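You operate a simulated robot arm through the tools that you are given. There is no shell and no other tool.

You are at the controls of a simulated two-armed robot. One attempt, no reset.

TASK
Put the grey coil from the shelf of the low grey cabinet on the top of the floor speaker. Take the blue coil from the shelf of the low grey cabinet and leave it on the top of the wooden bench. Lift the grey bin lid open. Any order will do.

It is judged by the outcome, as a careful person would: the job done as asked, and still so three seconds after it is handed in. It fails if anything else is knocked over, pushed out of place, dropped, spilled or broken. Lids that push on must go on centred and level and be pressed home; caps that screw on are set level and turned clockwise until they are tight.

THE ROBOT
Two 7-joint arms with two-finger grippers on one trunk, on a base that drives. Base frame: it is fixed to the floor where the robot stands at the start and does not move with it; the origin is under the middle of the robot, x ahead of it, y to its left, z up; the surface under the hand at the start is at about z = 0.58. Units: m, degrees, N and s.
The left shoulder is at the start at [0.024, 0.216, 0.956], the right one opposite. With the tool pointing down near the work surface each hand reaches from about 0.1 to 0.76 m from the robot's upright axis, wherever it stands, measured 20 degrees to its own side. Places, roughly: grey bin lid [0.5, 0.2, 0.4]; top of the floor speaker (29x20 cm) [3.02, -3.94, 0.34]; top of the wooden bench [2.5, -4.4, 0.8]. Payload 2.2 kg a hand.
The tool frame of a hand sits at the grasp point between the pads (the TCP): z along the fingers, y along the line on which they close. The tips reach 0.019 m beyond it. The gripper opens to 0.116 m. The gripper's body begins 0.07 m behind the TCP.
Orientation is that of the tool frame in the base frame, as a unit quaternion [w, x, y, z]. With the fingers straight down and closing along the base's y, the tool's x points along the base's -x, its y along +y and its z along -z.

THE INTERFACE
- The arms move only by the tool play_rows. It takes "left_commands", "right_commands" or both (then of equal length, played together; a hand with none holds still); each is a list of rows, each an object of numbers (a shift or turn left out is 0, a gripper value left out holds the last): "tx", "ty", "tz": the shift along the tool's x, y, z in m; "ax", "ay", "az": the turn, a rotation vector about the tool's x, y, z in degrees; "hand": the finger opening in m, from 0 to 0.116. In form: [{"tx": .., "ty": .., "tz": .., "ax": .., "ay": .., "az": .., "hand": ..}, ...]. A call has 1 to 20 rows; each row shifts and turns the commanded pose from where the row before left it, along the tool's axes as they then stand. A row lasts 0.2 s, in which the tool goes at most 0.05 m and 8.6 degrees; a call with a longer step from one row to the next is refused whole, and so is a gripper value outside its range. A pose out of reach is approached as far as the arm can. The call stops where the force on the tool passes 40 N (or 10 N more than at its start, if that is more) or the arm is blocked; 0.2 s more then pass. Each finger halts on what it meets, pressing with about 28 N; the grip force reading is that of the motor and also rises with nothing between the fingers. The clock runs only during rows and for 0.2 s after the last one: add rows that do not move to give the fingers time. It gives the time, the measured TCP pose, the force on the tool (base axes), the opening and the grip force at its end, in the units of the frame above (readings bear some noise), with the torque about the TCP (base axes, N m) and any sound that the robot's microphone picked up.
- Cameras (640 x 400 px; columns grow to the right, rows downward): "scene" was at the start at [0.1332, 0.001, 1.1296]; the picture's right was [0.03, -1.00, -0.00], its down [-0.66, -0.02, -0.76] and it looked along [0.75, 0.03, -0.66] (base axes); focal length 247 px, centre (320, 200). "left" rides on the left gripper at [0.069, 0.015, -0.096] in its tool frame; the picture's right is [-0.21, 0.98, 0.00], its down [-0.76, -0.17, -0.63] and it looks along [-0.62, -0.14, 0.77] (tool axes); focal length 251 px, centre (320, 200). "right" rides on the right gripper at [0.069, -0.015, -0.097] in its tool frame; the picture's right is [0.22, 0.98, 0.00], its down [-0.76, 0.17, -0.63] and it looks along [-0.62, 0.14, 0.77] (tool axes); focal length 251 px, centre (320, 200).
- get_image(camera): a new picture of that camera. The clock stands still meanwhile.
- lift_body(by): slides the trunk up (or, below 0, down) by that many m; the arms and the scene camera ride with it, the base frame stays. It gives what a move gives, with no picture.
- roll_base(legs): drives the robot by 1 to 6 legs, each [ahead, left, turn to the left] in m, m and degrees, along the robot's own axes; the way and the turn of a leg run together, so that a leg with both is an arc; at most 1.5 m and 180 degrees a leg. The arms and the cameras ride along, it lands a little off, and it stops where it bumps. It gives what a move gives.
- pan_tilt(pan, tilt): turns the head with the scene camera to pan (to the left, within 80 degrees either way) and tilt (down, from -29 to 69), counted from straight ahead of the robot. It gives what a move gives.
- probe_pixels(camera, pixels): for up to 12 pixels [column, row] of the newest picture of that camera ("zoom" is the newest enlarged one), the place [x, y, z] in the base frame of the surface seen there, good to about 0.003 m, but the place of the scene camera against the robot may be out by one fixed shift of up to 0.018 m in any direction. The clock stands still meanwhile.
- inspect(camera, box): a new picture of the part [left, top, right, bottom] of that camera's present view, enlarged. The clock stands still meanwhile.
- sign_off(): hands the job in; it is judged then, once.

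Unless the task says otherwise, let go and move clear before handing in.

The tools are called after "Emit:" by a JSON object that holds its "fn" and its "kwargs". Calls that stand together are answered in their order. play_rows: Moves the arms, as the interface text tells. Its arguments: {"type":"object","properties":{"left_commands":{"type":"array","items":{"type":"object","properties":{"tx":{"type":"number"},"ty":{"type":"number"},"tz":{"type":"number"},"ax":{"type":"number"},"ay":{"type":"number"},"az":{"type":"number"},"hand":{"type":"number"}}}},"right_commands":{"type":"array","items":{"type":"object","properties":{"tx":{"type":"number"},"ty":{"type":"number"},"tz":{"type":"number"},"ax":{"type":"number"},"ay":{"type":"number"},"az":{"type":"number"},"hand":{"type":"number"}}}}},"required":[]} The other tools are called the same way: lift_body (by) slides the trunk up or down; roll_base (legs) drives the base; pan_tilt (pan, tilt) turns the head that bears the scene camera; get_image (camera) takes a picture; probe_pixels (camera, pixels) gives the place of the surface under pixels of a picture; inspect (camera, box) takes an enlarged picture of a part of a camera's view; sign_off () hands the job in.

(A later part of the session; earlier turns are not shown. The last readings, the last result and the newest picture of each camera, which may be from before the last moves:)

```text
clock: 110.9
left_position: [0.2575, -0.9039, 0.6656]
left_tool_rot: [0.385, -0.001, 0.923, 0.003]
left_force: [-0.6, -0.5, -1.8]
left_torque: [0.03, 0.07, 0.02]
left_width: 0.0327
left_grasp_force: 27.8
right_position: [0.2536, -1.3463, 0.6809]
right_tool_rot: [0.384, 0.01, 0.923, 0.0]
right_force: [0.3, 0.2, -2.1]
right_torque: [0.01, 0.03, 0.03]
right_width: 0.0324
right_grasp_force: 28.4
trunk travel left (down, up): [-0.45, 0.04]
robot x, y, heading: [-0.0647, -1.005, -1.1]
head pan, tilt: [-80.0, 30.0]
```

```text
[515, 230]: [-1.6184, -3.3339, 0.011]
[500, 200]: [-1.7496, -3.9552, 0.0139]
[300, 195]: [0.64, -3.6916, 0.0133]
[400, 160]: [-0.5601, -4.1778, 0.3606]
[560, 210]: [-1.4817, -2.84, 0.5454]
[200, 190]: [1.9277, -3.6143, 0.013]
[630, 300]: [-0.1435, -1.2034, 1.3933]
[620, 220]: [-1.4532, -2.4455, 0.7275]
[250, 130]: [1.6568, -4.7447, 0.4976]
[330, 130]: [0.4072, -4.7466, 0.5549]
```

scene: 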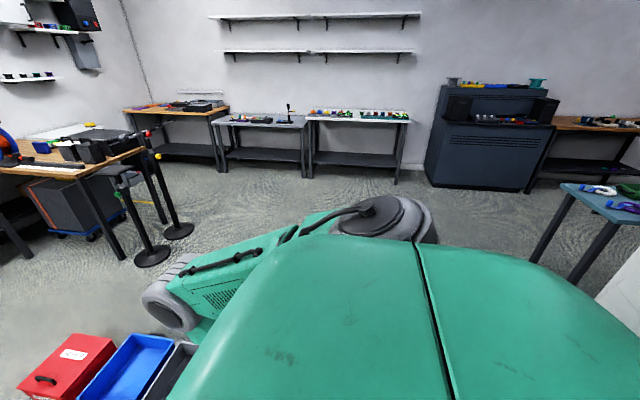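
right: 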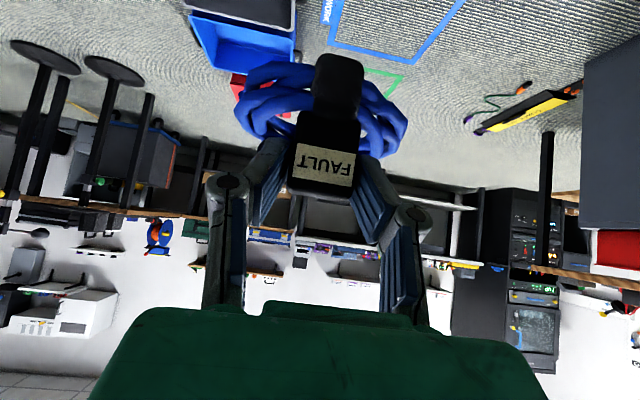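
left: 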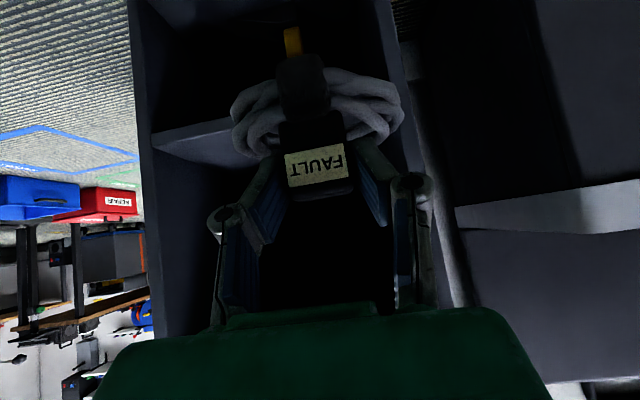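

The cable coil lies at x 0.38–0.8, y −1.43…−1.74, so strafing at x≈−0.07 passes it. I'll strafe right 2.45 m in two legs, to y≈−3.45.

Emit:
{"fn": "roll_base", "kwargs": {"legs": [[0, -1.2, 1.1], [0, -1.25, 0]]}}

Emit:
{"fn": "pan_tilt", "kwargs": {"pan": 0, "tilt": 25}}

Emit:
{"fn": "get_image", "kwargs": {"camera": "scene"}}

Emit:
{"fn": "get_image", "kwargs": {"camera": "right"}}

```text
clock: 122.8
left_position: [0.2539, -3.3169, 0.6649]
left_tool_rot: [0.384, -0.021, 0.923, 0.009]
left_force: [0.4, 0.0, -1.3]
left_torque: [0.02, 0.05, 0.02]
left_width: 0.0327
left_grasp_force: 28.2
right_position: [0.2692, -3.7595, 0.6828]
right_tool_rot: [0.385, -0.008, 0.923, 0.005]
right_force: [0.5, 0.0, -1.6]
right_torque: [0.02, 0.05, -0.01]
right_width: 0.0323
right_grasp_force: 27.8
trunk travel left (down, up): [-0.45, 0.04]
robot x, y, heading: [-0.0666, -3.4347, 1.3]
head pan, tilt: [-80.0, 30.0]
```

```text
clock: 124.4
left_position: [0.2521, -3.32, 0.6643]
left_tool_rot: [0.386, -0.02, 0.922, 0.01]
left_force: [-0.3, -0.6, -1.1]
left_torque: [-0.02, 0.02, 0.0]
left_width: 0.0323
left_grasp_force: 27.7
right_position: [0.2663, -3.7612, 0.682]
right_tool_rot: [0.385, -0.008, 0.923, 0.006]
right_force: [-0.6, -0.3, -1.9]
right_torque: [0.02, 0.06, 0.01]
right_width: 0.0324
right_grasp_force: 28.2
trunk travel left (down, up): [-0.45, 0.04]
robot x, y, heading: [-0.0721, -3.4331, 1.1]
head pan, tilt: [0.0, 25.0]
```

```text
taken
```

scene: 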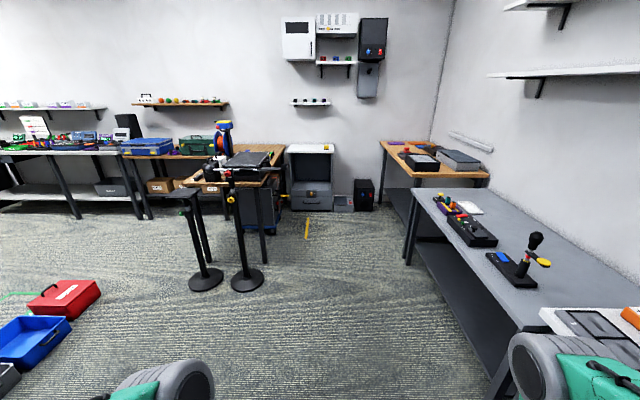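

```text
taken
```

right: 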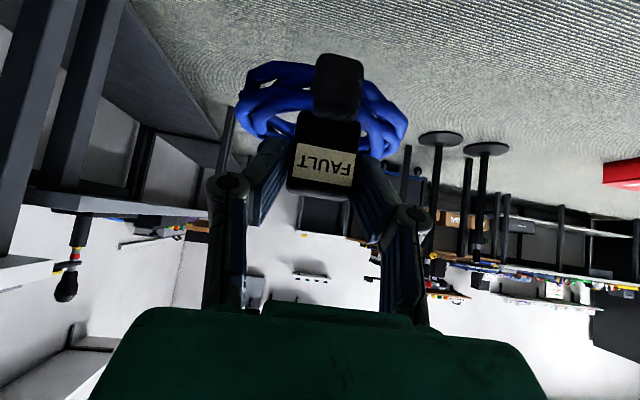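

Now I see the black speaker on the floor at (363,195) and the wooden bench at (430,155). I'll probe these and my own elbows for clearance.

Emit:
{"fn": "probe_pixels", "kwargs": {"camera": "scene", "pixels": [[363, 183], [363, 200], [343, 197], [310, 195], [382, 143], [415, 178], [490, 178], [160, 365], [520, 345], [262, 262], [265, 170], [206, 275]]}}

Emit:
{"fn": "inspect", "kwargs": {"camera": "scene", "box": [270, 120, 500, 260]}}

```text
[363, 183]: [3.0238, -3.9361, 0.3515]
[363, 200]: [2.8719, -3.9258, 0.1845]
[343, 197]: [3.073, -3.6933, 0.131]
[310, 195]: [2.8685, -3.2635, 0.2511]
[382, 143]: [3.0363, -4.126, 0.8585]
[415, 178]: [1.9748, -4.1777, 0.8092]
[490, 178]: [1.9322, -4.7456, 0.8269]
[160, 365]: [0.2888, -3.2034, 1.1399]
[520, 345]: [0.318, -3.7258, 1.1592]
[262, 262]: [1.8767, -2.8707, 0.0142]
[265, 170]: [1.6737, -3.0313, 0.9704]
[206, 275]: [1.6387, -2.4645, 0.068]
```

```text
2.78 times, centred on (385, 190) of scene
```

zoom: 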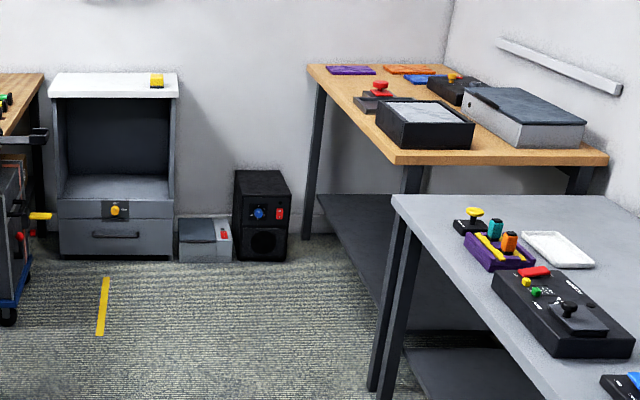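

The path is clear and the speaker top is at (3.02,−3.94,0.34), 29 cm deep in x. Driving ahead about 2.3 m along y≈−3.5.

Emit:
{"fn": "roll_base", "kwargs": {"legs": [[1.3, -0.06, -1.1], [0.95, -0.04, 0]]}}

Emit:
{"fn": "pan_tilt", "kwargs": {"pan": -30, "tilt": 40}}

Emit:
{"fn": "get_image", "kwargs": {"camera": "scene"}}

```text
clock: 135.7
left_position: [2.5636, -3.391, 0.6649]
left_tool_rot: [0.386, -0.017, 0.922, 0.009]
left_force: [-0.2, -0.4, -1.5]
left_torque: [0.03, 0.06, -0.01]
left_width: 0.0325
left_grasp_force: 28.3
right_position: [2.5776, -3.8338, 0.6836]
right_tool_rot: [0.386, -0.006, 0.923, 0.005]
right_force: [-0.2, -0.1, -1.7]
right_torque: [-0.02, 0.04, 0.02]
right_width: 0.0323
right_grasp_force: 27.9
trunk travel left (down, up): [-0.45, 0.04]
robot x, y, heading: [2.243, -3.5068, 0.7]
head pan, tilt: [0.0, 25.0]
```

```text
clock: 136.7
left_position: [2.5615, -3.392, 0.667]
left_tool_rot: [0.387, -0.017, 0.922, 0.009]
left_force: [0.4, 0.4, -1.5]
left_torque: [0.03, 0.05, 0.0]
left_width: 0.0324
left_grasp_force: 28.6
right_position: [2.5739, -3.8333, 0.6844]
right_tool_rot: [0.386, -0.006, 0.923, 0.006]
right_force: [-1.0, -0.1, -1.7]
right_torque: [-0.01, 0.06, -0.01]
right_width: 0.0324
right_grasp_force: 27.7
trunk travel left (down, up): [-0.45, 0.04]
robot x, y, heading: [2.2422, -3.5035, 0.8]
head pan, tilt: [-30.0, 40.0]
```

```text
taken
```

scene: 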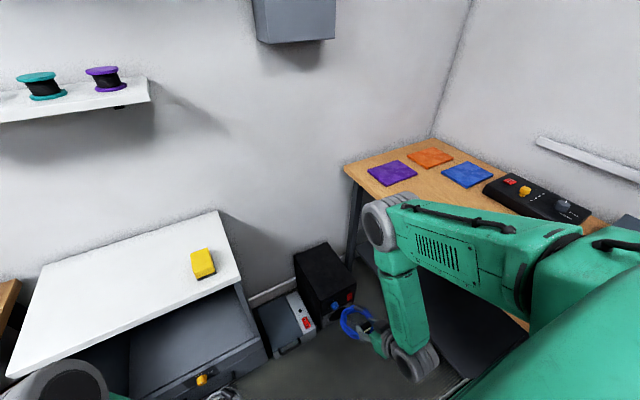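

I'm at (2.24,−3.50) with the chest, speaker and bench ahead-right. Before rotating I'll check clearance to the table on my left.

Emit:
{"fn": "pan_tilt", "kwargs": {"pan": 75, "tilt": 45}}

Emit:
{"fn": "get_image", "kwargs": {"camera": "scene"}}

Emit:
{"fn": "pan_tilt", "kwargs": {"pan": 20, "tilt": 50}}

Emit:
{"fn": "get_image", "kwargs": {"camera": "scene"}}

```text
clock: 138.5
left_position: [2.5624, -3.3912, 0.6672]
left_tool_rot: [0.386, -0.017, 0.922, 0.009]
left_force: [-0.4, -0.5, -1.3]
left_torque: [0.02, 0.04, 0.0]
left_width: 0.0325
left_grasp_force: 27.9
right_position: [2.5758, -3.8328, 0.684]
right_tool_rot: [0.386, -0.006, 0.922, 0.005]
right_force: [0.9, 0.2, -1.4]
right_torque: [0.04, 0.04, 0.01]
right_width: 0.0325
right_grasp_force: 27.8
trunk travel left (down, up): [-0.45, 0.04]
robot x, y, heading: [2.243, -3.5019, 0.8]
head pan, tilt: [75.0, 45.0]
```

```text
taken
```

scene: 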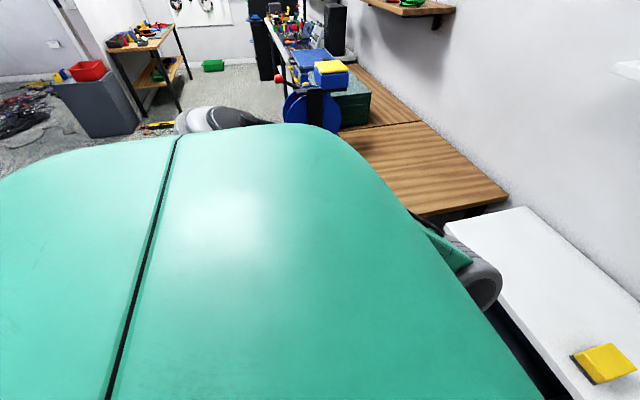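

```text
clock: 139.7
left_position: [2.5641, -3.3907, 0.6662]
left_tool_rot: [0.387, -0.017, 0.922, 0.009]
left_force: [0.8, 0.9, -1.7]
left_torque: [-0.01, 0.03, 0.03]
left_width: 0.0324
left_grasp_force: 27.8
right_position: [2.574, -3.8332, 0.6842]
right_tool_rot: [0.386, -0.005, 0.922, 0.005]
right_force: [-0.3, -0.2, -1.3]
right_torque: [0.0, 0.04, 0.01]
right_width: 0.0327
right_grasp_force: 27.5
trunk travel left (down, up): [-0.45, 0.04]
robot x, y, heading: [2.244, -3.5077, 0.6]
head pan, tilt: [20.0, 50.0]
```

```text
taken
```

scene: 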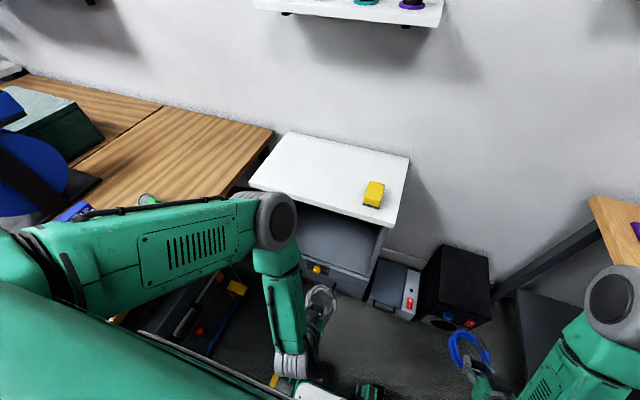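

Probing the table's near edge, the chest's edge, the low box and the speaker.

Emit:
{"fn": "probe_pixels", "kwargs": {"camera": "scene", "pixels": [[240, 185], [270, 135], [385, 222], [408, 160], [255, 185], [385, 305], [420, 290], [432, 245], [488, 262], [478, 325], [425, 318], [455, 270]]}}

```text
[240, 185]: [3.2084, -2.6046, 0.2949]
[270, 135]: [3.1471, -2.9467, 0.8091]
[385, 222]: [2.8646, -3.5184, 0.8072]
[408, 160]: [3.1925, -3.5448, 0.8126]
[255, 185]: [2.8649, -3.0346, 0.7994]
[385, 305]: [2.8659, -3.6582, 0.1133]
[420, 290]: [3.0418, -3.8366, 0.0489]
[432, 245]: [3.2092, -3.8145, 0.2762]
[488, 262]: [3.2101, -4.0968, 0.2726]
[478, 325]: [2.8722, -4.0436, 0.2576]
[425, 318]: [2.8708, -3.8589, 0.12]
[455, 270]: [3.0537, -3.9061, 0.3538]
```

There's a 1.2 m corridor between the table (y≈−2.95) and bench (y≈−4.15). Rotating right 88° in place toward the bench keeps both coils clear (sweep radius ~0.57).

Emit:
{"fn": "roll_base", "kwargs": {"legs": [[0, 0.03, 0], [0, 0, -45], [0, 0, -45]]}}

Emit:
{"fn": "pan_tilt", "kwargs": {"pan": 0, "tilt": 42}}

Emit:
{"fn": "get_image", "kwargs": {"camera": "scene"}}

```text
clock: 144.6
left_position: [2.3725, -3.7919, 0.6648]
left_tool_rot: [0.281, 0.631, 0.672, -0.266]
left_force: [0.2, 0.0, -1.5]
left_torque: [0.13, 0.01, -0.01]
left_width: 0.0324
left_grasp_force: 27.7
right_position: [1.9316, -3.8137, 0.6881]
right_tool_rot: [0.278, 0.64, 0.664, -0.269]
right_force: [0.6, -0.2, -1.8]
right_torque: [0.04, 0.05, -0.04]
right_width: 0.0326
right_grasp_force: 28.0
trunk travel left (down, up): [-0.45, 0.04]
robot x, y, heading: [2.25, -3.48, -88.1]
head pan, tilt: [20.0, 50.0]
```

```text
clock: 145.5
left_position: [2.3728, -3.7894, 0.6655]
left_tool_rot: [0.282, 0.631, 0.672, -0.264]
left_force: [-0.1, -0.5, -1.7]
left_torque: [0.09, 0.03, 0.01]
left_width: 0.0327
left_grasp_force: 27.8
right_position: [1.9304, -3.8128, 0.686]
right_tool_rot: [0.28, 0.64, 0.664, -0.268]
right_force: [0.0, 0.0, -1.5]
right_torque: [0.04, 0.0, 0.02]
right_width: 0.0326
right_grasp_force: 28.0
trunk travel left (down, up): [-0.45, 0.04]
robot x, y, heading: [2.2469, -3.4743, -87.7]
head pan, tilt: [0.0, 42.0]
```

```text
taken
```

scene: 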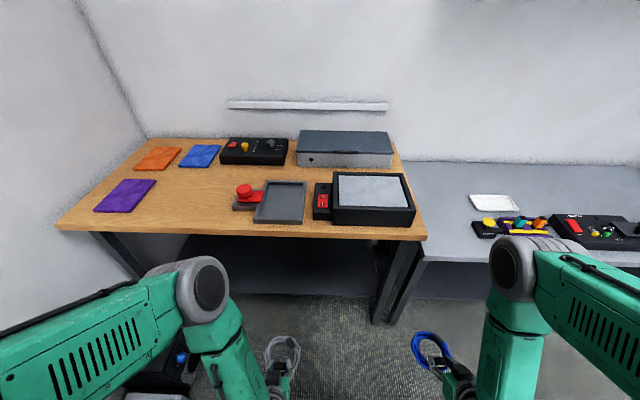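

The whole bench top is visible; the wood around (190,205) between the purple mat and the red-knob tray is free. Probing it.

Emit:
{"fn": "probe_pixels", "kwargs": {"camera": "scene", "pixels": [[190, 205], [175, 232], [215, 232], [155, 180], [232, 205], [122, 208], [200, 185], [60, 225], [420, 235], [255, 215], [300, 200], [145, 205]]}}

```text
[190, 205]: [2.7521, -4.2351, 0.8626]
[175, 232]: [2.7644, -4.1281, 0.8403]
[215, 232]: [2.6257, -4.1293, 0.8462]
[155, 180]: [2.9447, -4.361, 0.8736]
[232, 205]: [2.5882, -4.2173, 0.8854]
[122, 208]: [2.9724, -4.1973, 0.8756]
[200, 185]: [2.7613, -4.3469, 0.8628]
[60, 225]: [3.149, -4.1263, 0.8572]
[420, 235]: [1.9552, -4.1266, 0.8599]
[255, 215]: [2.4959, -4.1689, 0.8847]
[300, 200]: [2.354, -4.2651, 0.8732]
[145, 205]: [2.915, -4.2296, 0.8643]
```

Bench top is at z≈0.85 with free wood around (2.74, −4.25), x 2.62–2.87. I'll face it at heading −60°, then raise the blue coil above bench height while still back from the edge, moving the grey one aside.

Emit:
{"fn": "roll_base", "kwargs": {"legs": [[0, 0, 27.7]]}}

Emit:
{"fn": "lift_body", "kwargs": {"by": 0.035}}

Emit:
{"fn": "play_rows", "kwargs": {"left_commands": [{"ty": 0.02}, {"ty": 0.02}, {"ty": 0.02}, {"ty": 0.02}, {"ty": 0.02}, {}, {}, {}, {}, {}, {}], "right_commands": [{"tx": -0.0276, "ty": 0.033, "tz": -0.0035}, {"tx": -0.0276, "ty": 0.033, "tz": -0.0035}, {"tx": -0.0276, "ty": 0.033, "tz": -0.0035}, {"tx": -0.0276, "ty": 0.033, "tz": -0.0035}, {"tx": -0.0276, "ty": 0.033, "tz": -0.0035}, {"tx": -0.0276, "ty": 0.033, "tz": -0.0035}, {"tx": -0.0276, "ty": 0.033, "tz": -0.0035}, {"tx": -0.0276, "ty": 0.033, "tz": -0.0035}, {"tx": -0.0276, "ty": 0.033, "tz": -0.0035}, {"tx": -0.0276, "ty": 0.033, "tz": -0.0035}, {}]}}

Emit:
{"fn": "get_image", "kwargs": {"camera": "scene"}}

Emit:
{"fn": "get_image", "kwargs": {"camera": "right"}}

```text
clock: 147.3
left_position: [2.5004, -3.6943, 0.6657]
left_tool_rot: [0.339, 0.451, 0.804, -0.188]
left_force: [-0.6, 0.4, -1.5]
left_torque: [0.03, 0.03, -0.03]
left_width: 0.0326
left_grasp_force: 28.1
right_position: [2.1237, -3.9226, 0.6851]
right_tool_rot: [0.337, 0.46, 0.799, -0.191]
right_force: [-0.6, 0.0, -1.1]
right_torque: [0.08, 0.02, -0.01]
right_width: 0.0326
right_grasp_force: 28.0
trunk travel left (down, up): [-0.45, 0.04]
robot x, y, heading: [2.2466, -3.4795, -59.8]
head pan, tilt: [0.0, 42.0]
```

```text
clock: 148.1
left_position: [2.502, -3.6947, 0.7035]
left_tool_rot: [0.34, 0.45, 0.804, -0.187]
left_force: [0.1, 0.8, -1.2]
left_torque: [0.01, 0.03, 0.03]
left_width: 0.0326
left_grasp_force: 27.4
right_position: [2.1228, -3.9219, 0.7206]
right_tool_rot: [0.337, 0.461, 0.798, -0.192]
right_force: [1.0, 0.0, -2.0]
right_torque: [0.04, 0.01, 0.03]
right_width: 0.0323
right_grasp_force: 28.3
trunk travel left (down, up): [-0.485, 0.005]
robot x, y, heading: [2.2455, -3.4745, -59.9]
head pan, tilt: [0.0, 42.0]
```

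```text
clock: 150.5
left_position: [2.5509, -3.6663, 0.7056]
left_tool_rot: [0.344, 0.451, 0.804, -0.18]
left_force: [-0.4, 0.3, -0.2]
left_torque: [0.07, 0.01, -0.02]
left_width: 0.0324
left_grasp_force: 28.1
left hand out of reach, approached as far as the arm can: row 3, 4, 5
right_position: [2.4912, -3.9027, 0.9432]
right_tool_rot: [0.337, 0.459, 0.799, -0.192]
right_force: [0.4, -0.2, -1.4]
right_torque: [0.03, 0.03, 0.02]
right_width: 0.0326
right_grasp_force: 28.2
trunk travel left (down, up): [-0.485, 0.005]
robot x, y, heading: [2.2453, -3.4739, -59.7]
head pan, tilt: [0.0, 42.0]
```

```text
taken
```

scene: 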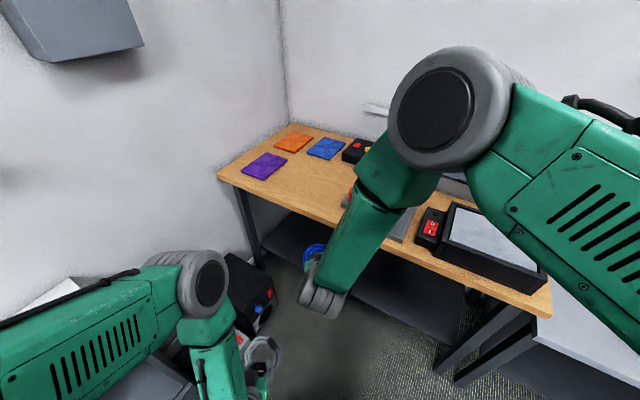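

```text
taken
```

right: 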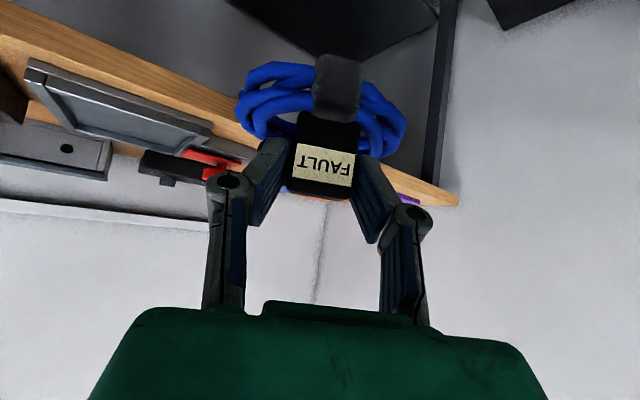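

The blue coil is up at z 0.943 in front of the bench. Probing the bench top from the right camera for its exact height.

Emit:
{"fn": "probe_pixels", "kwargs": {"camera": "right", "pixels": [[150, 70], [200, 95], [420, 190], [440, 195], [225, 125], [60, 50], [400, 185], [340, 120], [340, 75]]}}

```text
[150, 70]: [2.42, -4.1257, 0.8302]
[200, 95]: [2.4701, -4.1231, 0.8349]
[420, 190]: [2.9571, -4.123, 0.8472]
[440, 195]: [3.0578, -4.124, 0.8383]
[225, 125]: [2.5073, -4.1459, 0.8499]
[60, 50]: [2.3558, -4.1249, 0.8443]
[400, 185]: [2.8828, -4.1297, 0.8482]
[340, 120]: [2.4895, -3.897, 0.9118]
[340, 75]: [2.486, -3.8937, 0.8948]
```

Bench top z≈0.849, front edge y≈−4.124. I'll raise the blue coil 3.5 cm more and drive ahead 0.23 m.

Emit:
{"fn": "play_rows", "kwargs": {"right_commands": [{"tx": -0.0124, "tz": -0.0124}, {"tx": -0.0124, "tz": -0.0124}, {}]}}

Emit:
{"fn": "roll_base", "kwargs": {"legs": [[0.23, 0, 0]]}}

Emit:
{"fn": "get_image", "kwargs": {"camera": "scene"}}

Emit:
{"fn": "get_image", "kwargs": {"camera": "right"}}

```text
clock: 151.3
left_position: [2.5522, -3.665, 0.7061]
left_tool_rot: [0.343, 0.45, 0.805, -0.179]
left_force: [-0.4, 0.5, -1.8]
left_torque: [0.06, 0.03, 0.02]
left_width: 0.0325
left_grasp_force: 28.4
right_position: [2.4905, -3.8993, 0.9766]
right_tool_rot: [0.338, 0.459, 0.799, -0.192]
right_force: [-0.3, -0.1, -1.6]
right_torque: [0.04, 0.03, -0.01]
right_width: 0.0322
right_grasp_force: 28.4
trunk travel left (down, up): [-0.485, 0.005]
robot x, y, heading: [2.2448, -3.4755, -60.0]
head pan, tilt: [0.0, 42.0]
```

```text
clock: 153.0
left_position: [2.6709, -3.8705, 0.7058]
left_tool_rot: [0.343, 0.45, 0.805, -0.179]
left_force: [-0.2, 0.0, -0.9]
left_torque: [0.06, -0.02, -0.01]
left_width: 0.0324
left_grasp_force: 27.6
right_position: [2.6104, -4.105, 0.9782]
right_tool_rot: [0.338, 0.46, 0.798, -0.192]
right_force: [-0.5, 0.2, -0.9]
right_torque: [0.06, 0.04, -0.01]
right_width: 0.0327
right_grasp_force: 28.0
trunk travel left (down, up): [-0.485, 0.005]
robot x, y, heading: [2.3613, -3.6793, -59.7]
head pan, tilt: [0.0, 42.0]
```

```text
taken
```

scene: 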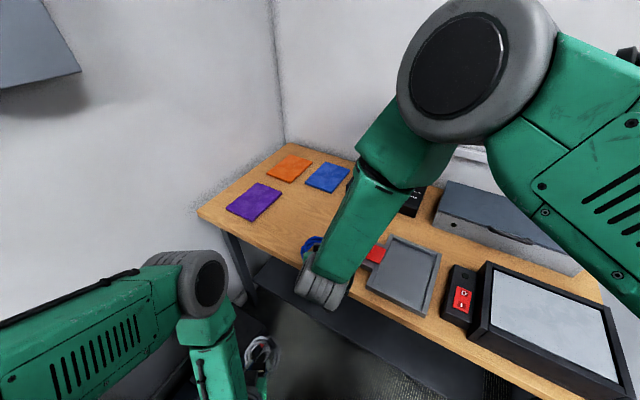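

```text
taken
```

right: 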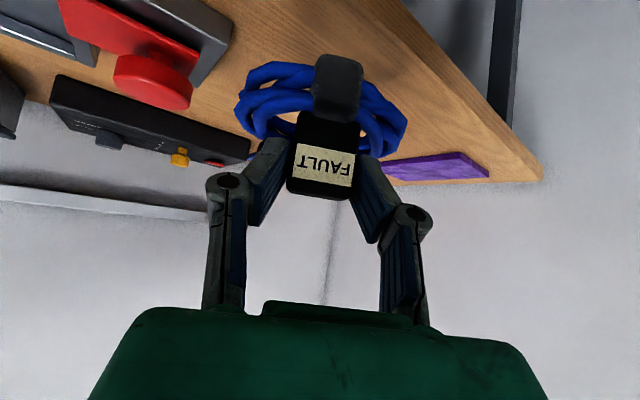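

Now moving the blue coil over the free wood spot (15 cm ahead, 4.5 cm left).

Emit:
{"fn": "play_rows", "kwargs": {"right_commands": [{"tx": -0.0272, "tz": 0.0272, "ty": 0.0114}, {"tx": -0.0272, "tz": 0.0272, "ty": 0.0114}, {"tx": -0.0272, "tz": 0.0272, "ty": 0.0114}, {"tx": -0.0272, "tz": 0.0272, "ty": 0.0114}, {}]}}

Emit:
{"fn": "get_image", "kwargs": {"camera": "right"}}

Emit:
{"fn": "get_image", "kwargs": {"camera": "scene"}}

```text
clock: 154.2
left_position: [2.6703, -3.8696, 0.7062]
left_tool_rot: [0.345, 0.45, 0.804, -0.18]
left_force: [0.0, -0.1, -1.8]
left_torque: [0.07, 0.02, 0.0]
left_width: 0.0325
left_grasp_force: 28.1
right_position: [2.7278, -4.2124, 0.9806]
right_tool_rot: [0.339, 0.459, 0.798, -0.193]
right_force: [-0.9, -0.2, -1.5]
right_torque: [0.06, 0.05, -0.03]
right_width: 0.0324
right_grasp_force: 28.5
trunk travel left (down, up): [-0.485, 0.005]
robot x, y, heading: [2.3666, -3.679, -59.8]
head pan, tilt: [0.0, 42.0]
```

```text
taken
```

right: 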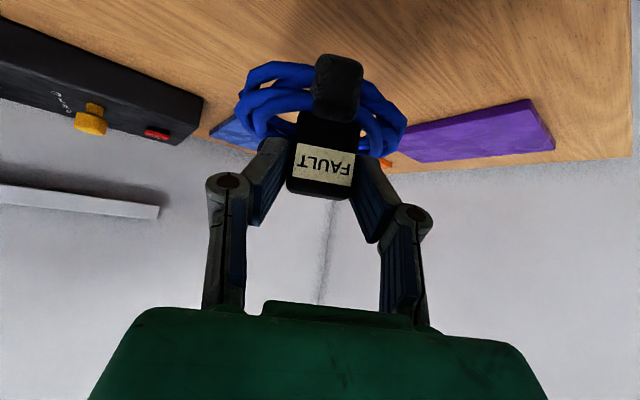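

```text
taken
```

scene: 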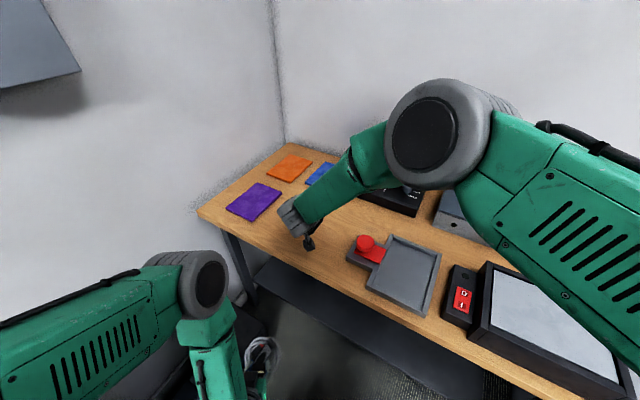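

The spot below is bare wood, clear of the purple mat. Lowering slowly to contact.

Emit:
{"fn": "play_rows", "kwargs": {"right_commands": [{"tx": 0.0124, "tz": 0.0124}, {"tx": 0.0124, "tz": 0.0124}, {"tx": 0.0106, "tz": 0.0106}, {"tx": 0.0035, "tz": 0.0035}, {}]}}

Emit:
{"fn": "get_image", "kwargs": {"camera": "right"}}

```text
clock: 155.4
left_position: [2.6695, -3.8688, 0.706]
left_tool_rot: [0.345, 0.449, 0.805, -0.179]
left_force: [-0.7, -0.5, -1.2]
left_torque: [0.06, 0.04, 0.03]
left_width: 0.0327
left_grasp_force: 27.9
right_position: [2.727, -4.2138, 0.9268]
right_tool_rot: [0.339, 0.458, 0.799, -0.193]
right_force: [-0.7, 0.3, -2.1]
right_torque: [0.04, 0.05, -0.01]
right_width: 0.0327
right_grasp_force: 28.0
trunk travel left (down, up): [-0.485, 0.005]
robot x, y, heading: [2.3656, -3.681, -59.8]
head pan, tilt: [0.0, 42.0]
```

```text
taken
```

right: 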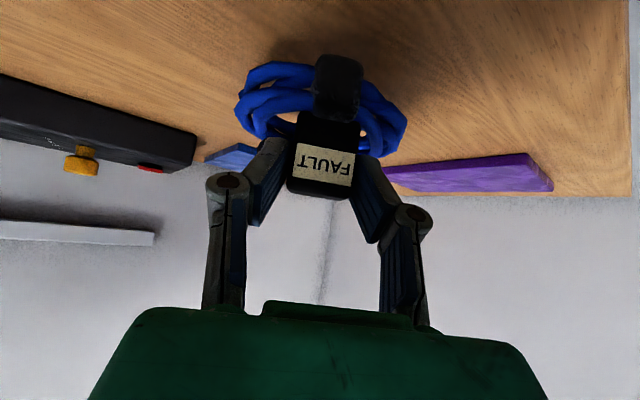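

Still about 1.5 cm above the wood (shadow beneath). Lowering in 2 mm steps until contact shows.

Emit:
{"fn": "play_rows", "kwargs": {"right_commands": [{"tx": 0.0028, "tz": 0.0028}, {"tx": 0.0028, "tz": 0.0028}, {"tx": 0.0014, "tz": 0.0014}, {"tx": 0.0014, "tz": 0.0014}, {}]}}

Emit:
{"fn": "get_image", "kwargs": {"camera": "right"}}

```text
clock: 156.6
left_position: [2.6699, -3.8692, 0.7067]
left_tool_rot: [0.345, 0.45, 0.804, -0.18]
left_force: [0.5, 0.0, -1.2]
left_torque: [0.08, 0.03, 0.03]
left_width: 0.0325
left_grasp_force: 27.9
right_position: [2.729, -4.2137, 0.9167]
right_tool_rot: [0.339, 0.459, 0.799, -0.192]
right_force: [0.2, 0.3, -1.3]
right_torque: [0.07, 0.06, 0.0]
right_width: 0.0326
right_grasp_force: 28.1
trunk travel left (down, up): [-0.485, 0.005]
robot x, y, heading: [2.367, -3.6788, -59.9]
head pan, tilt: [0.0, 42.0]
```

```text
taken
```

right: 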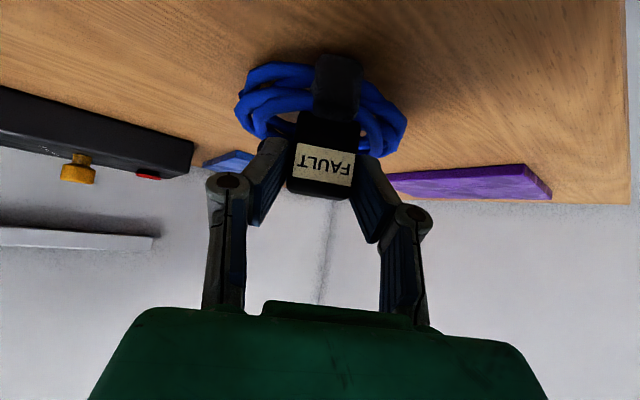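

Still no contact at z 0.917; continuing with 2 mm steps.

Emit:
{"fn": "play_rows", "kwargs": {"right_commands": [{"tx": 0.0014, "tz": 0.0014}, {"tx": 0.0014, "tz": 0.0014}, {"tx": 0.0014, "tz": 0.0014}, {"tx": 0.0014, "tz": 0.0014}, {}]}}

Emit:
{"fn": "inspect", "kwargs": {"camera": "right", "box": [220, 30, 430, 170]}}

```text
clock: 157.8
left_position: [2.6689, -3.8684, 0.7056]
left_tool_rot: [0.345, 0.448, 0.805, -0.179]
left_force: [0.3, 0.1, -1.5]
left_torque: [0.04, 0.02, -0.01]
left_width: 0.0329
left_grasp_force: 28.5
right_position: [2.729, -4.213, 0.911]
right_tool_rot: [0.342, 0.459, 0.797, -0.195]
right_force: [0.8, 2.5, 20.7]
right_torque: [-0.05, 0.0, 0.1]
right_width: 0.0324
right_grasp_force: 28.1
trunk travel left (down, up): [-0.485, 0.005]
robot x, y, heading: [2.364, -3.6816, -60.0]
head pan, tilt: [0.0, 42.0]
```

```text
2.86 times, centred on (325, 100) of right
```

zoom: 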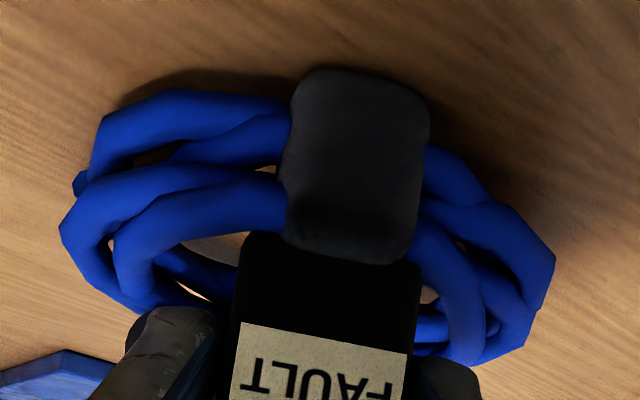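

Contact (20.7 N up) at z 0.911. Easing up 1.5 mm, opening, and backing out along the finger axis.

Emit:
{"fn": "play_rows", "kwargs": {"right_commands": [{"tx": -0.0012, "tz": -0.0012}, {"hand": 0.045}, {"hand": 0.055}, {}, {"tz": -0.015}, {"tz": -0.025}, {"tz": -0.03}, {"tz": -0.03}, {}]}}

Emit:
{"fn": "get_image", "kwargs": {"camera": "right"}}

Emit:
{"fn": "get_image", "kwargs": {"camera": "scene"}}

```text
clock: 159.8
left_position: [2.6697, -3.87, 0.7067]
left_tool_rot: [0.343, 0.45, 0.805, -0.179]
left_force: [0.8, -0.2, -1.2]
left_torque: [0.04, 0.03, 0.01]
left_width: 0.0327
left_grasp_force: 28.4
right_position: [2.6923, -4.1495, 0.9791]
right_tool_rot: [0.339, 0.46, 0.798, -0.193]
right_force: [0.5, 0.5, 0.7]
right_torque: [0.02, 0.02, 0.01]
right_width: 0.0551
right_grasp_force: 0.1
trunk travel left (down, up): [-0.485, 0.005]
robot x, y, heading: [2.363, -3.6805, -59.7]
head pan, tilt: [0.0, 42.0]
```

```text
taken
```

right: 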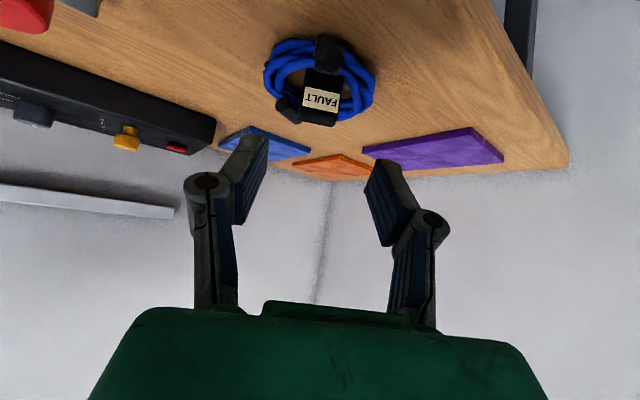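

```text
taken
```

scene: 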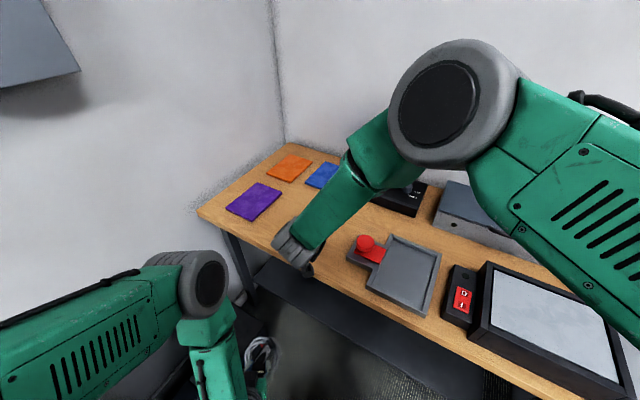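

The blue coil lies flat on the bench wood, released. I'll draw the right arm back and point it down, then back the base away from the bench.

Emit:
{"fn": "play_rows", "kwargs": {"right_commands": [{"tx": -0.014, "tz": -0.014}, {"tx": -0.014, "tz": -0.014}, {"tx": 0.022, "tz": -0.022, "ty": -0.036}, {"tx": 0.022, "tz": -0.022, "ty": -0.036}, {"tx": 0.022, "tz": -0.022, "ty": -0.036}, {"tx": 0.022, "tz": -0.022, "ty": -0.036}, {"tx": 0.022, "tz": -0.022, "ty": -0.036}, {"tx": 0.022, "tz": -0.022, "ty": -0.036}, {"tx": 0.022, "tz": -0.022, "ty": -0.036}, {}]}}

Emit:
{"fn": "roll_base", "kwargs": {"legs": [[-0.2, 0, 0]]}}

Emit:
{"fn": "play_rows", "kwargs": {"right_commands": [{"ay": 8.4}, {"ay": 8.4}, {"ay": 8.4}, {"ay": 8.4}, {"ay": 8.4}, {}]}}

Emit:
{"fn": "get_image", "kwargs": {"camera": "scene"}}

```text
clock: 162.0
left_position: [2.6703, -3.8703, 0.7077]
left_tool_rot: [0.345, 0.45, 0.804, -0.179]
left_force: [0.6, 0.6, -1.7]
left_torque: [0.04, 0.05, 0.04]
left_width: 0.0325
left_grasp_force: 28.2
right_position: [2.3667, -4.096, 1.008]
right_tool_rot: [0.339, 0.46, 0.798, -0.192]
right_force: [-0.2, 0.9, 0.0]
right_torque: [0.02, 0.0, 0.0]
right_width: 0.0549
right_grasp_force: 0.1
right hand out of reach, approached as far as the arm can: row 9
trunk travel left (down, up): [-0.485, 0.005]
robot x, y, heading: [2.3656, -3.6765, -60.1]
head pan, tilt: [0.0, 42.0]
```

```text
clock: 163.6
left_position: [2.5671, -3.6968, 0.7067]
left_tool_rot: [0.344, 0.451, 0.804, -0.179]
left_force: [0.4, -0.1, -1.8]
left_torque: [0.04, 0.02, 0.01]
left_width: 0.0323
left_grasp_force: 28.3
right_position: [2.2647, -3.9198, 1.007]
right_tool_rot: [0.339, 0.46, 0.798, -0.192]
right_force: [0.0, 1.0, -0.4]
right_torque: [-0.01, 0.04, 0.0]
right_width: 0.0549
right_grasp_force: 0.1
trunk travel left (down, up): [-0.485, 0.005]
robot x, y, heading: [2.2652, -3.5068, -59.9]
head pan, tilt: [0.0, 42.0]
```

```text
clock: 165.0
left_position: [2.5671, -3.6941, 0.7067]
left_tool_rot: [0.346, 0.451, 0.803, -0.181]
left_force: [-0.3, 0.1, -1.1]
left_torque: [0.04, 0.02, -0.01]
left_width: 0.0325
left_grasp_force: 28.4
right_position: [2.2639, -3.9184, 1.0089]
right_tool_rot: [0.031, 0.498, 0.866, -0.016]
right_force: [-0.1, 0.4, 0.1]
right_torque: [0.0, -0.01, 0.01]
right_width: 0.0551
right_grasp_force: 0.0
trunk travel left (down, up): [-0.485, 0.005]
robot x, y, heading: [2.2631, -3.5088, -60.1]
head pan, tilt: [0.0, 42.0]
```

```text
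taken
```

scene: 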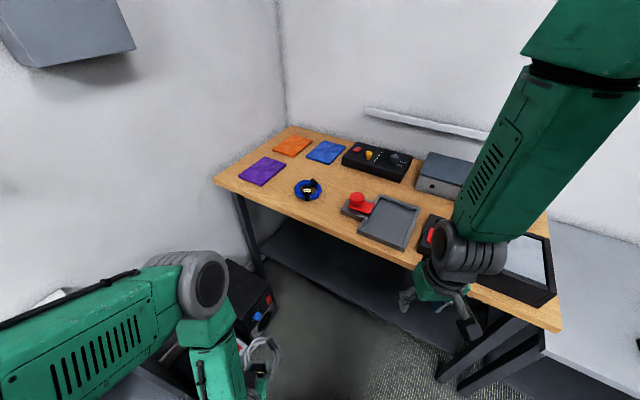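

The blue coil sits on the bench at (307,190). For the speaker I'll turn to heading −75° and shift left, so the left arm can reach out over the speaker while everything stays clear of the chest and bench.

Emit:
{"fn": "roll_base", "kwargs": {"legs": [[0, 0, -15], [0.115, 0.16, 0]]}}

Emit:
{"fn": "pan_tilt", "kwargs": {"pan": 35, "tilt": 45}}

Emit:
{"fn": "get_image", "kwargs": {"camera": "scene"}}

Emit:
{"fn": "pan_tilt", "kwargs": {"pan": -50, "tilt": 20}}

Emit:
{"fn": "get_image", "kwargs": {"camera": "scene"}}

```text
clock: 167.5
left_position: [2.6888, -3.8368, 0.709]
left_tool_rot: [0.322, 0.551, 0.737, -0.222]
left_force: [0.6, -0.1, -1.8]
left_torque: [0.09, -0.01, 0.01]
left_width: 0.0324
left_grasp_force: 27.8
right_position: [2.3367, -3.9742, 1.0086]
right_tool_rot: [0.031, 0.608, 0.793, -0.018]
right_force: [-0.2, 0.0, -0.7]
right_torque: [0.03, -0.02, 0.02]
right_width: 0.0551
right_grasp_force: 0.0
trunk travel left (down, up): [-0.485, 0.005]
robot x, y, heading: [2.4484, -3.5769, -74.8]
head pan, tilt: [0.0, 42.0]
```

```text
clock: 168.5
left_position: [2.6954, -3.8347, 0.7089]
left_tool_rot: [0.319, 0.551, 0.738, -0.226]
left_force: [0.2, -0.1, -0.7]
left_torque: [0.07, 0.03, -0.02]
left_width: 0.0324
left_grasp_force: 28.0
right_position: [2.344, -3.9693, 1.0112]
right_tool_rot: [0.031, 0.608, 0.793, -0.022]
right_force: [-0.2, -0.1, 0.1]
right_torque: [0.01, 0.01, 0.03]
right_width: 0.055
right_grasp_force: 0.0
trunk travel left (down, up): [-0.485, 0.005]
robot x, y, heading: [2.4504, -3.5795, -74.7]
head pan, tilt: [35.0, 45.0]
```

```text
taken
```

scene: 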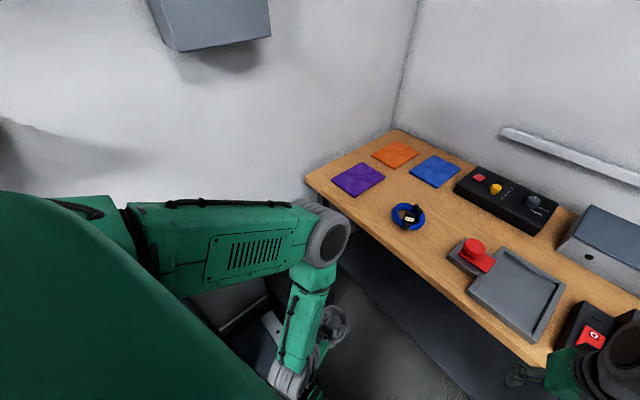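

```text
clock: 170.1
left_position: [2.6892, -3.8353, 0.7086]
left_tool_rot: [0.32, 0.551, 0.737, -0.225]
left_force: [0.5, 1.1, -1.3]
left_torque: [0.08, -0.01, 0.02]
left_width: 0.0326
left_grasp_force: 28.4
right_position: [2.3401, -3.972, 1.0098]
right_tool_rot: [0.031, 0.609, 0.793, -0.02]
right_force: [-0.3, -0.5, -0.1]
right_torque: [0.0, -0.02, 0.03]
right_width: 0.055
right_grasp_force: 0.0
trunk travel left (down, up): [-0.485, 0.005]
robot x, y, heading: [2.4508, -3.5741, -75.1]
head pan, tilt: [-50.0, 20.0]
```

```text
taken
```

scene: 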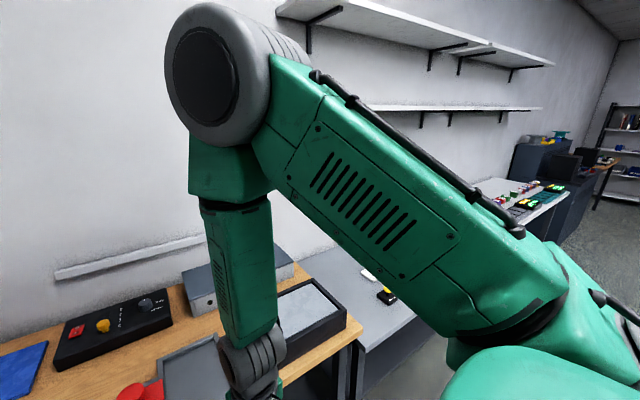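

The right arm hangs clear in front of the bench edge. Lowering the trunk 0.2 m, then viewing the speaker.

Emit:
{"fn": "lift_body", "kwargs": {"by": -0.2}}

Emit:
{"fn": "pan_tilt", "kwargs": {"pan": 40, "tilt": 55}}

Emit:
{"fn": "get_image", "kwargs": {"camera": "scene"}}

Emit:
{"fn": "get_image", "kwargs": {"camera": "left"}}

```text
clock: 172.3
left_position: [2.6926, -3.8352, 0.5097]
left_tool_rot: [0.319, 0.551, 0.738, -0.226]
left_force: [-0.3, 0.2, -0.8]
left_torque: [0.05, 0.04, -0.02]
left_width: 0.0323
left_grasp_force: 28.4
right_position: [2.3425, -3.9703, 0.8107]
right_tool_rot: [0.03, 0.608, 0.793, -0.021]
right_force: [-0.3, 0.0, -0.6]
right_torque: [-0.01, 0.01, 0.0]
right_width: 0.055
right_grasp_force: 0.0
trunk travel left (down, up): [-0.285, 0.205]
robot x, y, heading: [2.448, -3.5809, -75.0]
head pan, tilt: [-50.0, 20.0]
```

```text
clock: 173.9
left_position: [2.6931, -3.8333, 0.5078]
left_tool_rot: [0.32, 0.551, 0.738, -0.225]
left_force: [-0.2, 0.1, -1.3]
left_torque: [0.06, 0.04, 0.01]
left_width: 0.0322
left_grasp_force: 27.7
right_position: [2.3428, -3.9708, 0.8105]
right_tool_rot: [0.03, 0.608, 0.793, -0.021]
right_force: [-0.2, -0.4, 0.2]
right_torque: [0.01, 0.0, 0.02]
right_width: 0.0549
right_grasp_force: 0.1
trunk travel left (down, up): [-0.285, 0.205]
robot x, y, heading: [2.4479, -3.5725, -75.0]
head pan, tilt: [40.0, 55.0]
```

```text
taken
```

scene: 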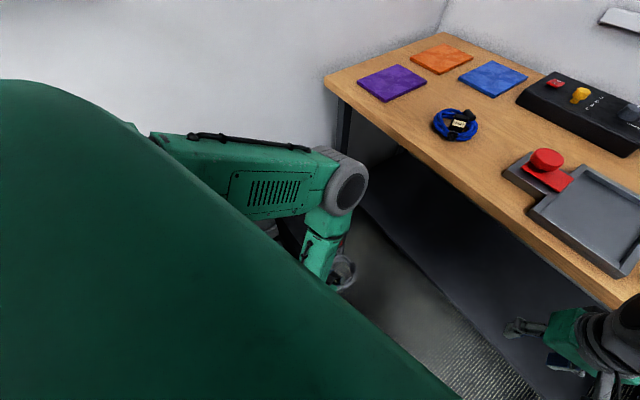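

```text
taken
```

left: 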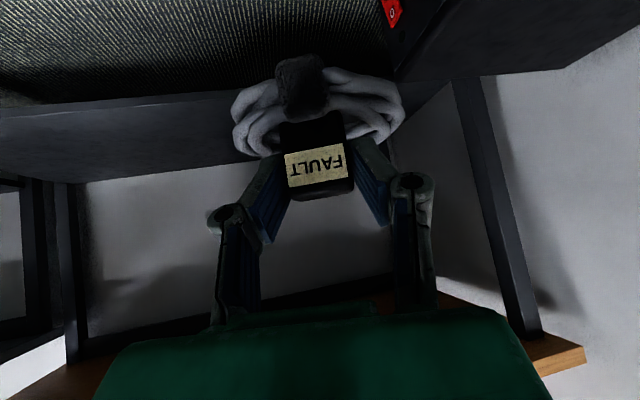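

The elbow hides the speaker from the head camera; the left camera shows it at upper right (red button at (392,12)). Probing both.

Emit:
{"fn": "probe_pixels", "kwargs": {"camera": "scene", "pixels": [[350, 190], [330, 165], [250, 145], [200, 140], [270, 210], [325, 255], [285, 240]]}}

Emit:
{"fn": "probe_pixels", "kwargs": {"camera": "left", "pixels": [[392, 12], [440, 50], [500, 60], [600, 50], [560, 68], [410, 75], [450, 78], [630, 25]]}}

```text
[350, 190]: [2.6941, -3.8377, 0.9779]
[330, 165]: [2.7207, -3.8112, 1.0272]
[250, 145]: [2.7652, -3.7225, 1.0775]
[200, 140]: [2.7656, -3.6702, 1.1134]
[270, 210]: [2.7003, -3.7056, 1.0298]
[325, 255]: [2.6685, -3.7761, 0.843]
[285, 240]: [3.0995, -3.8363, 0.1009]
```

```text
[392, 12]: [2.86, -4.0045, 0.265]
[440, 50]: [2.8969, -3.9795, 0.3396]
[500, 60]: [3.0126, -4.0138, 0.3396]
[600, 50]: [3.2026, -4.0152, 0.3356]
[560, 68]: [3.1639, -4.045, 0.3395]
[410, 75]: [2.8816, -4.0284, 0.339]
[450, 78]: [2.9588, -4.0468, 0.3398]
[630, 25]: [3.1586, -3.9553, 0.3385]
```

The speaker top is at z 0.339. I'll swing the grey coil out over it at z≈0.51 (31 cm in +x).

Emit:
{"fn": "play_rows", "kwargs": {"left_commands": [{"tx": -0.0135, "ty": 0.0345, "tz": 0.015}, {"tx": -0.0135, "ty": 0.0345, "tz": 0.015}, {"tx": -0.0135, "ty": 0.0345, "tz": 0.015}, {"tx": -0.0135, "ty": 0.0345, "tz": 0.015}, {}]}}

Emit:
{"fn": "get_image", "kwargs": {"camera": "left"}}

Emit:
{"fn": "get_image", "kwargs": {"camera": "scene"}}

```text
clock: 175.1
left_position: [2.7498, -3.913, 0.5072]
left_tool_rot: [0.329, 0.549, 0.739, -0.211]
left_force: [0.0, 0.1, -1.5]
left_torque: [0.09, 0.0, -0.02]
left_width: 0.0325
left_grasp_force: 27.6
left hand out of reach, approached as far as the arm can: row 1, 2, 3, 4
right_position: [2.3438, -3.9716, 0.8102]
right_tool_rot: [0.03, 0.608, 0.793, -0.022]
right_force: [-0.3, -0.4, -0.1]
right_torque: [0.0, 0.01, -0.01]
right_width: 0.0551
right_grasp_force: 0.0
trunk travel left (down, up): [-0.285, 0.205]
robot x, y, heading: [2.4494, -3.5745, -74.9]
head pan, tilt: [40.0, 55.0]
```

```text
taken
```

left: 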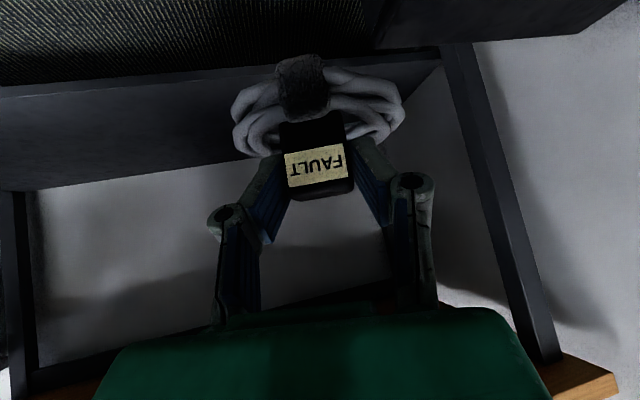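

```text
taken
```

scene: 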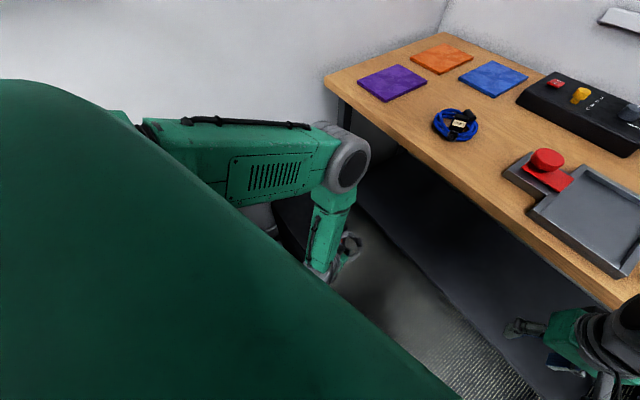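

Sideways reach is limited with the hand pointing straight ahead. I'll swing the whole arm about the shoulder instead, yawing the hand left 28° while it moves over the speaker.

Emit:
{"fn": "play_rows", "kwargs": {"left_commands": [{"tx": -0.0135, "ty": 0.0292, "tz": 0.014, "ax": -2.88, "ay": 0.08, "az": -2.78}, {"tx": -0.0135, "ty": 0.0292, "tz": 0.014, "ax": -2.88, "ay": 0.08, "az": -2.78}, {"tx": -0.0135, "ty": 0.0292, "tz": 0.014, "ax": -2.88, "ay": 0.08, "az": -2.78}, {}]}}

Emit:
{"fn": "get_image", "kwargs": {"camera": "left"}}

```text
clock: 176.1
left_position: [2.8375, -3.9451, 0.5075]
left_tool_rot: [0.341, 0.47, 0.792, -0.189]
left_force: [-0.6, -0.3, -1.6]
left_torque: [0.07, 0.0, -0.01]
left_width: 0.0329
left_grasp_force: 27.4
left hand out of reach, approached as far as the arm can: row 1, 2
right_position: [2.344, -3.971, 0.8115]
right_tool_rot: [0.03, 0.608, 0.793, -0.021]
right_force: [-0.7, 0.1, -0.1]
right_torque: [0.02, 0.02, -0.01]
right_width: 0.055
right_grasp_force: 0.0
trunk travel left (down, up): [-0.285, 0.205]
robot x, y, heading: [2.4498, -3.577, -74.9]
head pan, tilt: [40.0, 55.0]
```

```text
taken
```

left: 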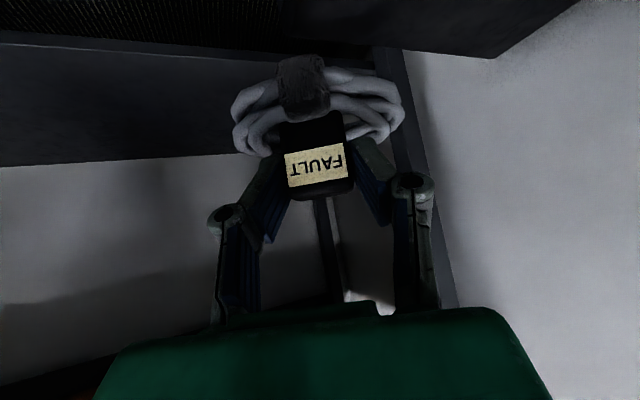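

That works; the hand is now at (2.84,−3.945) yawed to −60°. Continuing the swing to put the coil over the speaker's centre.

Emit:
{"fn": "play_rows", "kwargs": {"left_commands": [{"tx": -0.0106, "ty": 0.0265, "tz": 0.011, "ax": -2.88, "ay": 0.08, "az": -2.78}, {"tx": -0.0106, "ty": 0.0265, "tz": 0.011, "ax": -2.88, "ay": 0.08, "az": -2.78}, {"tx": -0.0106, "ty": 0.0265, "tz": 0.011, "ax": -2.88, "ay": 0.08, "az": -2.78}, {"tx": -0.0106, "ty": 0.0265, "tz": 0.011, "ax": -2.88, "ay": 0.08, "az": -2.78}, {"tx": -0.0106, "ty": 0.0265, "tz": 0.011, "ax": -2.88, "ay": 0.08, "az": -2.78}, {}]}}

Emit:
{"fn": "get_image", "kwargs": {"camera": "left"}}

Emit:
{"fn": "get_image", "kwargs": {"camera": "scene"}}

```text
clock: 177.5
left_position: [2.9877, -3.9285, 0.5111]
left_tool_rot: [0.368, 0.326, 0.861, -0.129]
left_force: [-0.9, -0.5, -1.6]
left_torque: [0.02, 0.04, -0.05]
left_width: 0.0326
left_grasp_force: 27.8
right_position: [2.3431, -3.9702, 0.8108]
right_tool_rot: [0.029, 0.607, 0.794, -0.022]
right_force: [-0.4, 0.0, 0.7]
right_torque: [0.01, 0.01, -0.02]
right_width: 0.055
right_grasp_force: 0.1
trunk travel left (down, up): [-0.285, 0.205]
robot x, y, heading: [2.4471, -3.576, -75.0]
head pan, tilt: [40.0, 55.0]
```

```text
taken
```

left: 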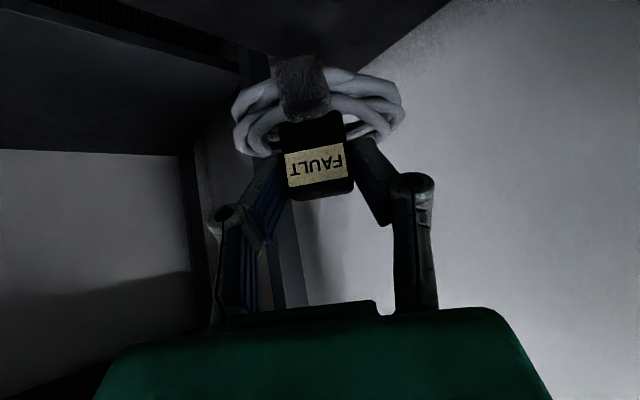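

```text
taken
```

scene: 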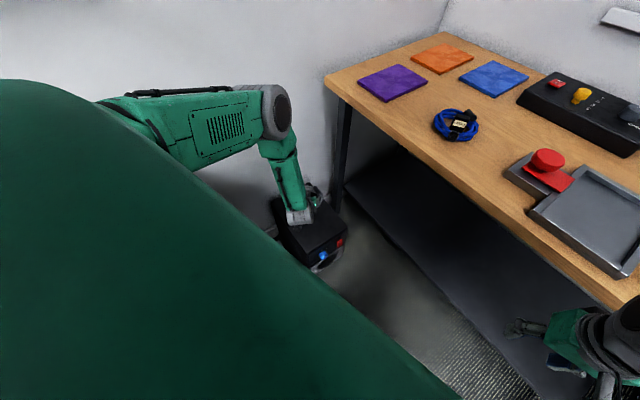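

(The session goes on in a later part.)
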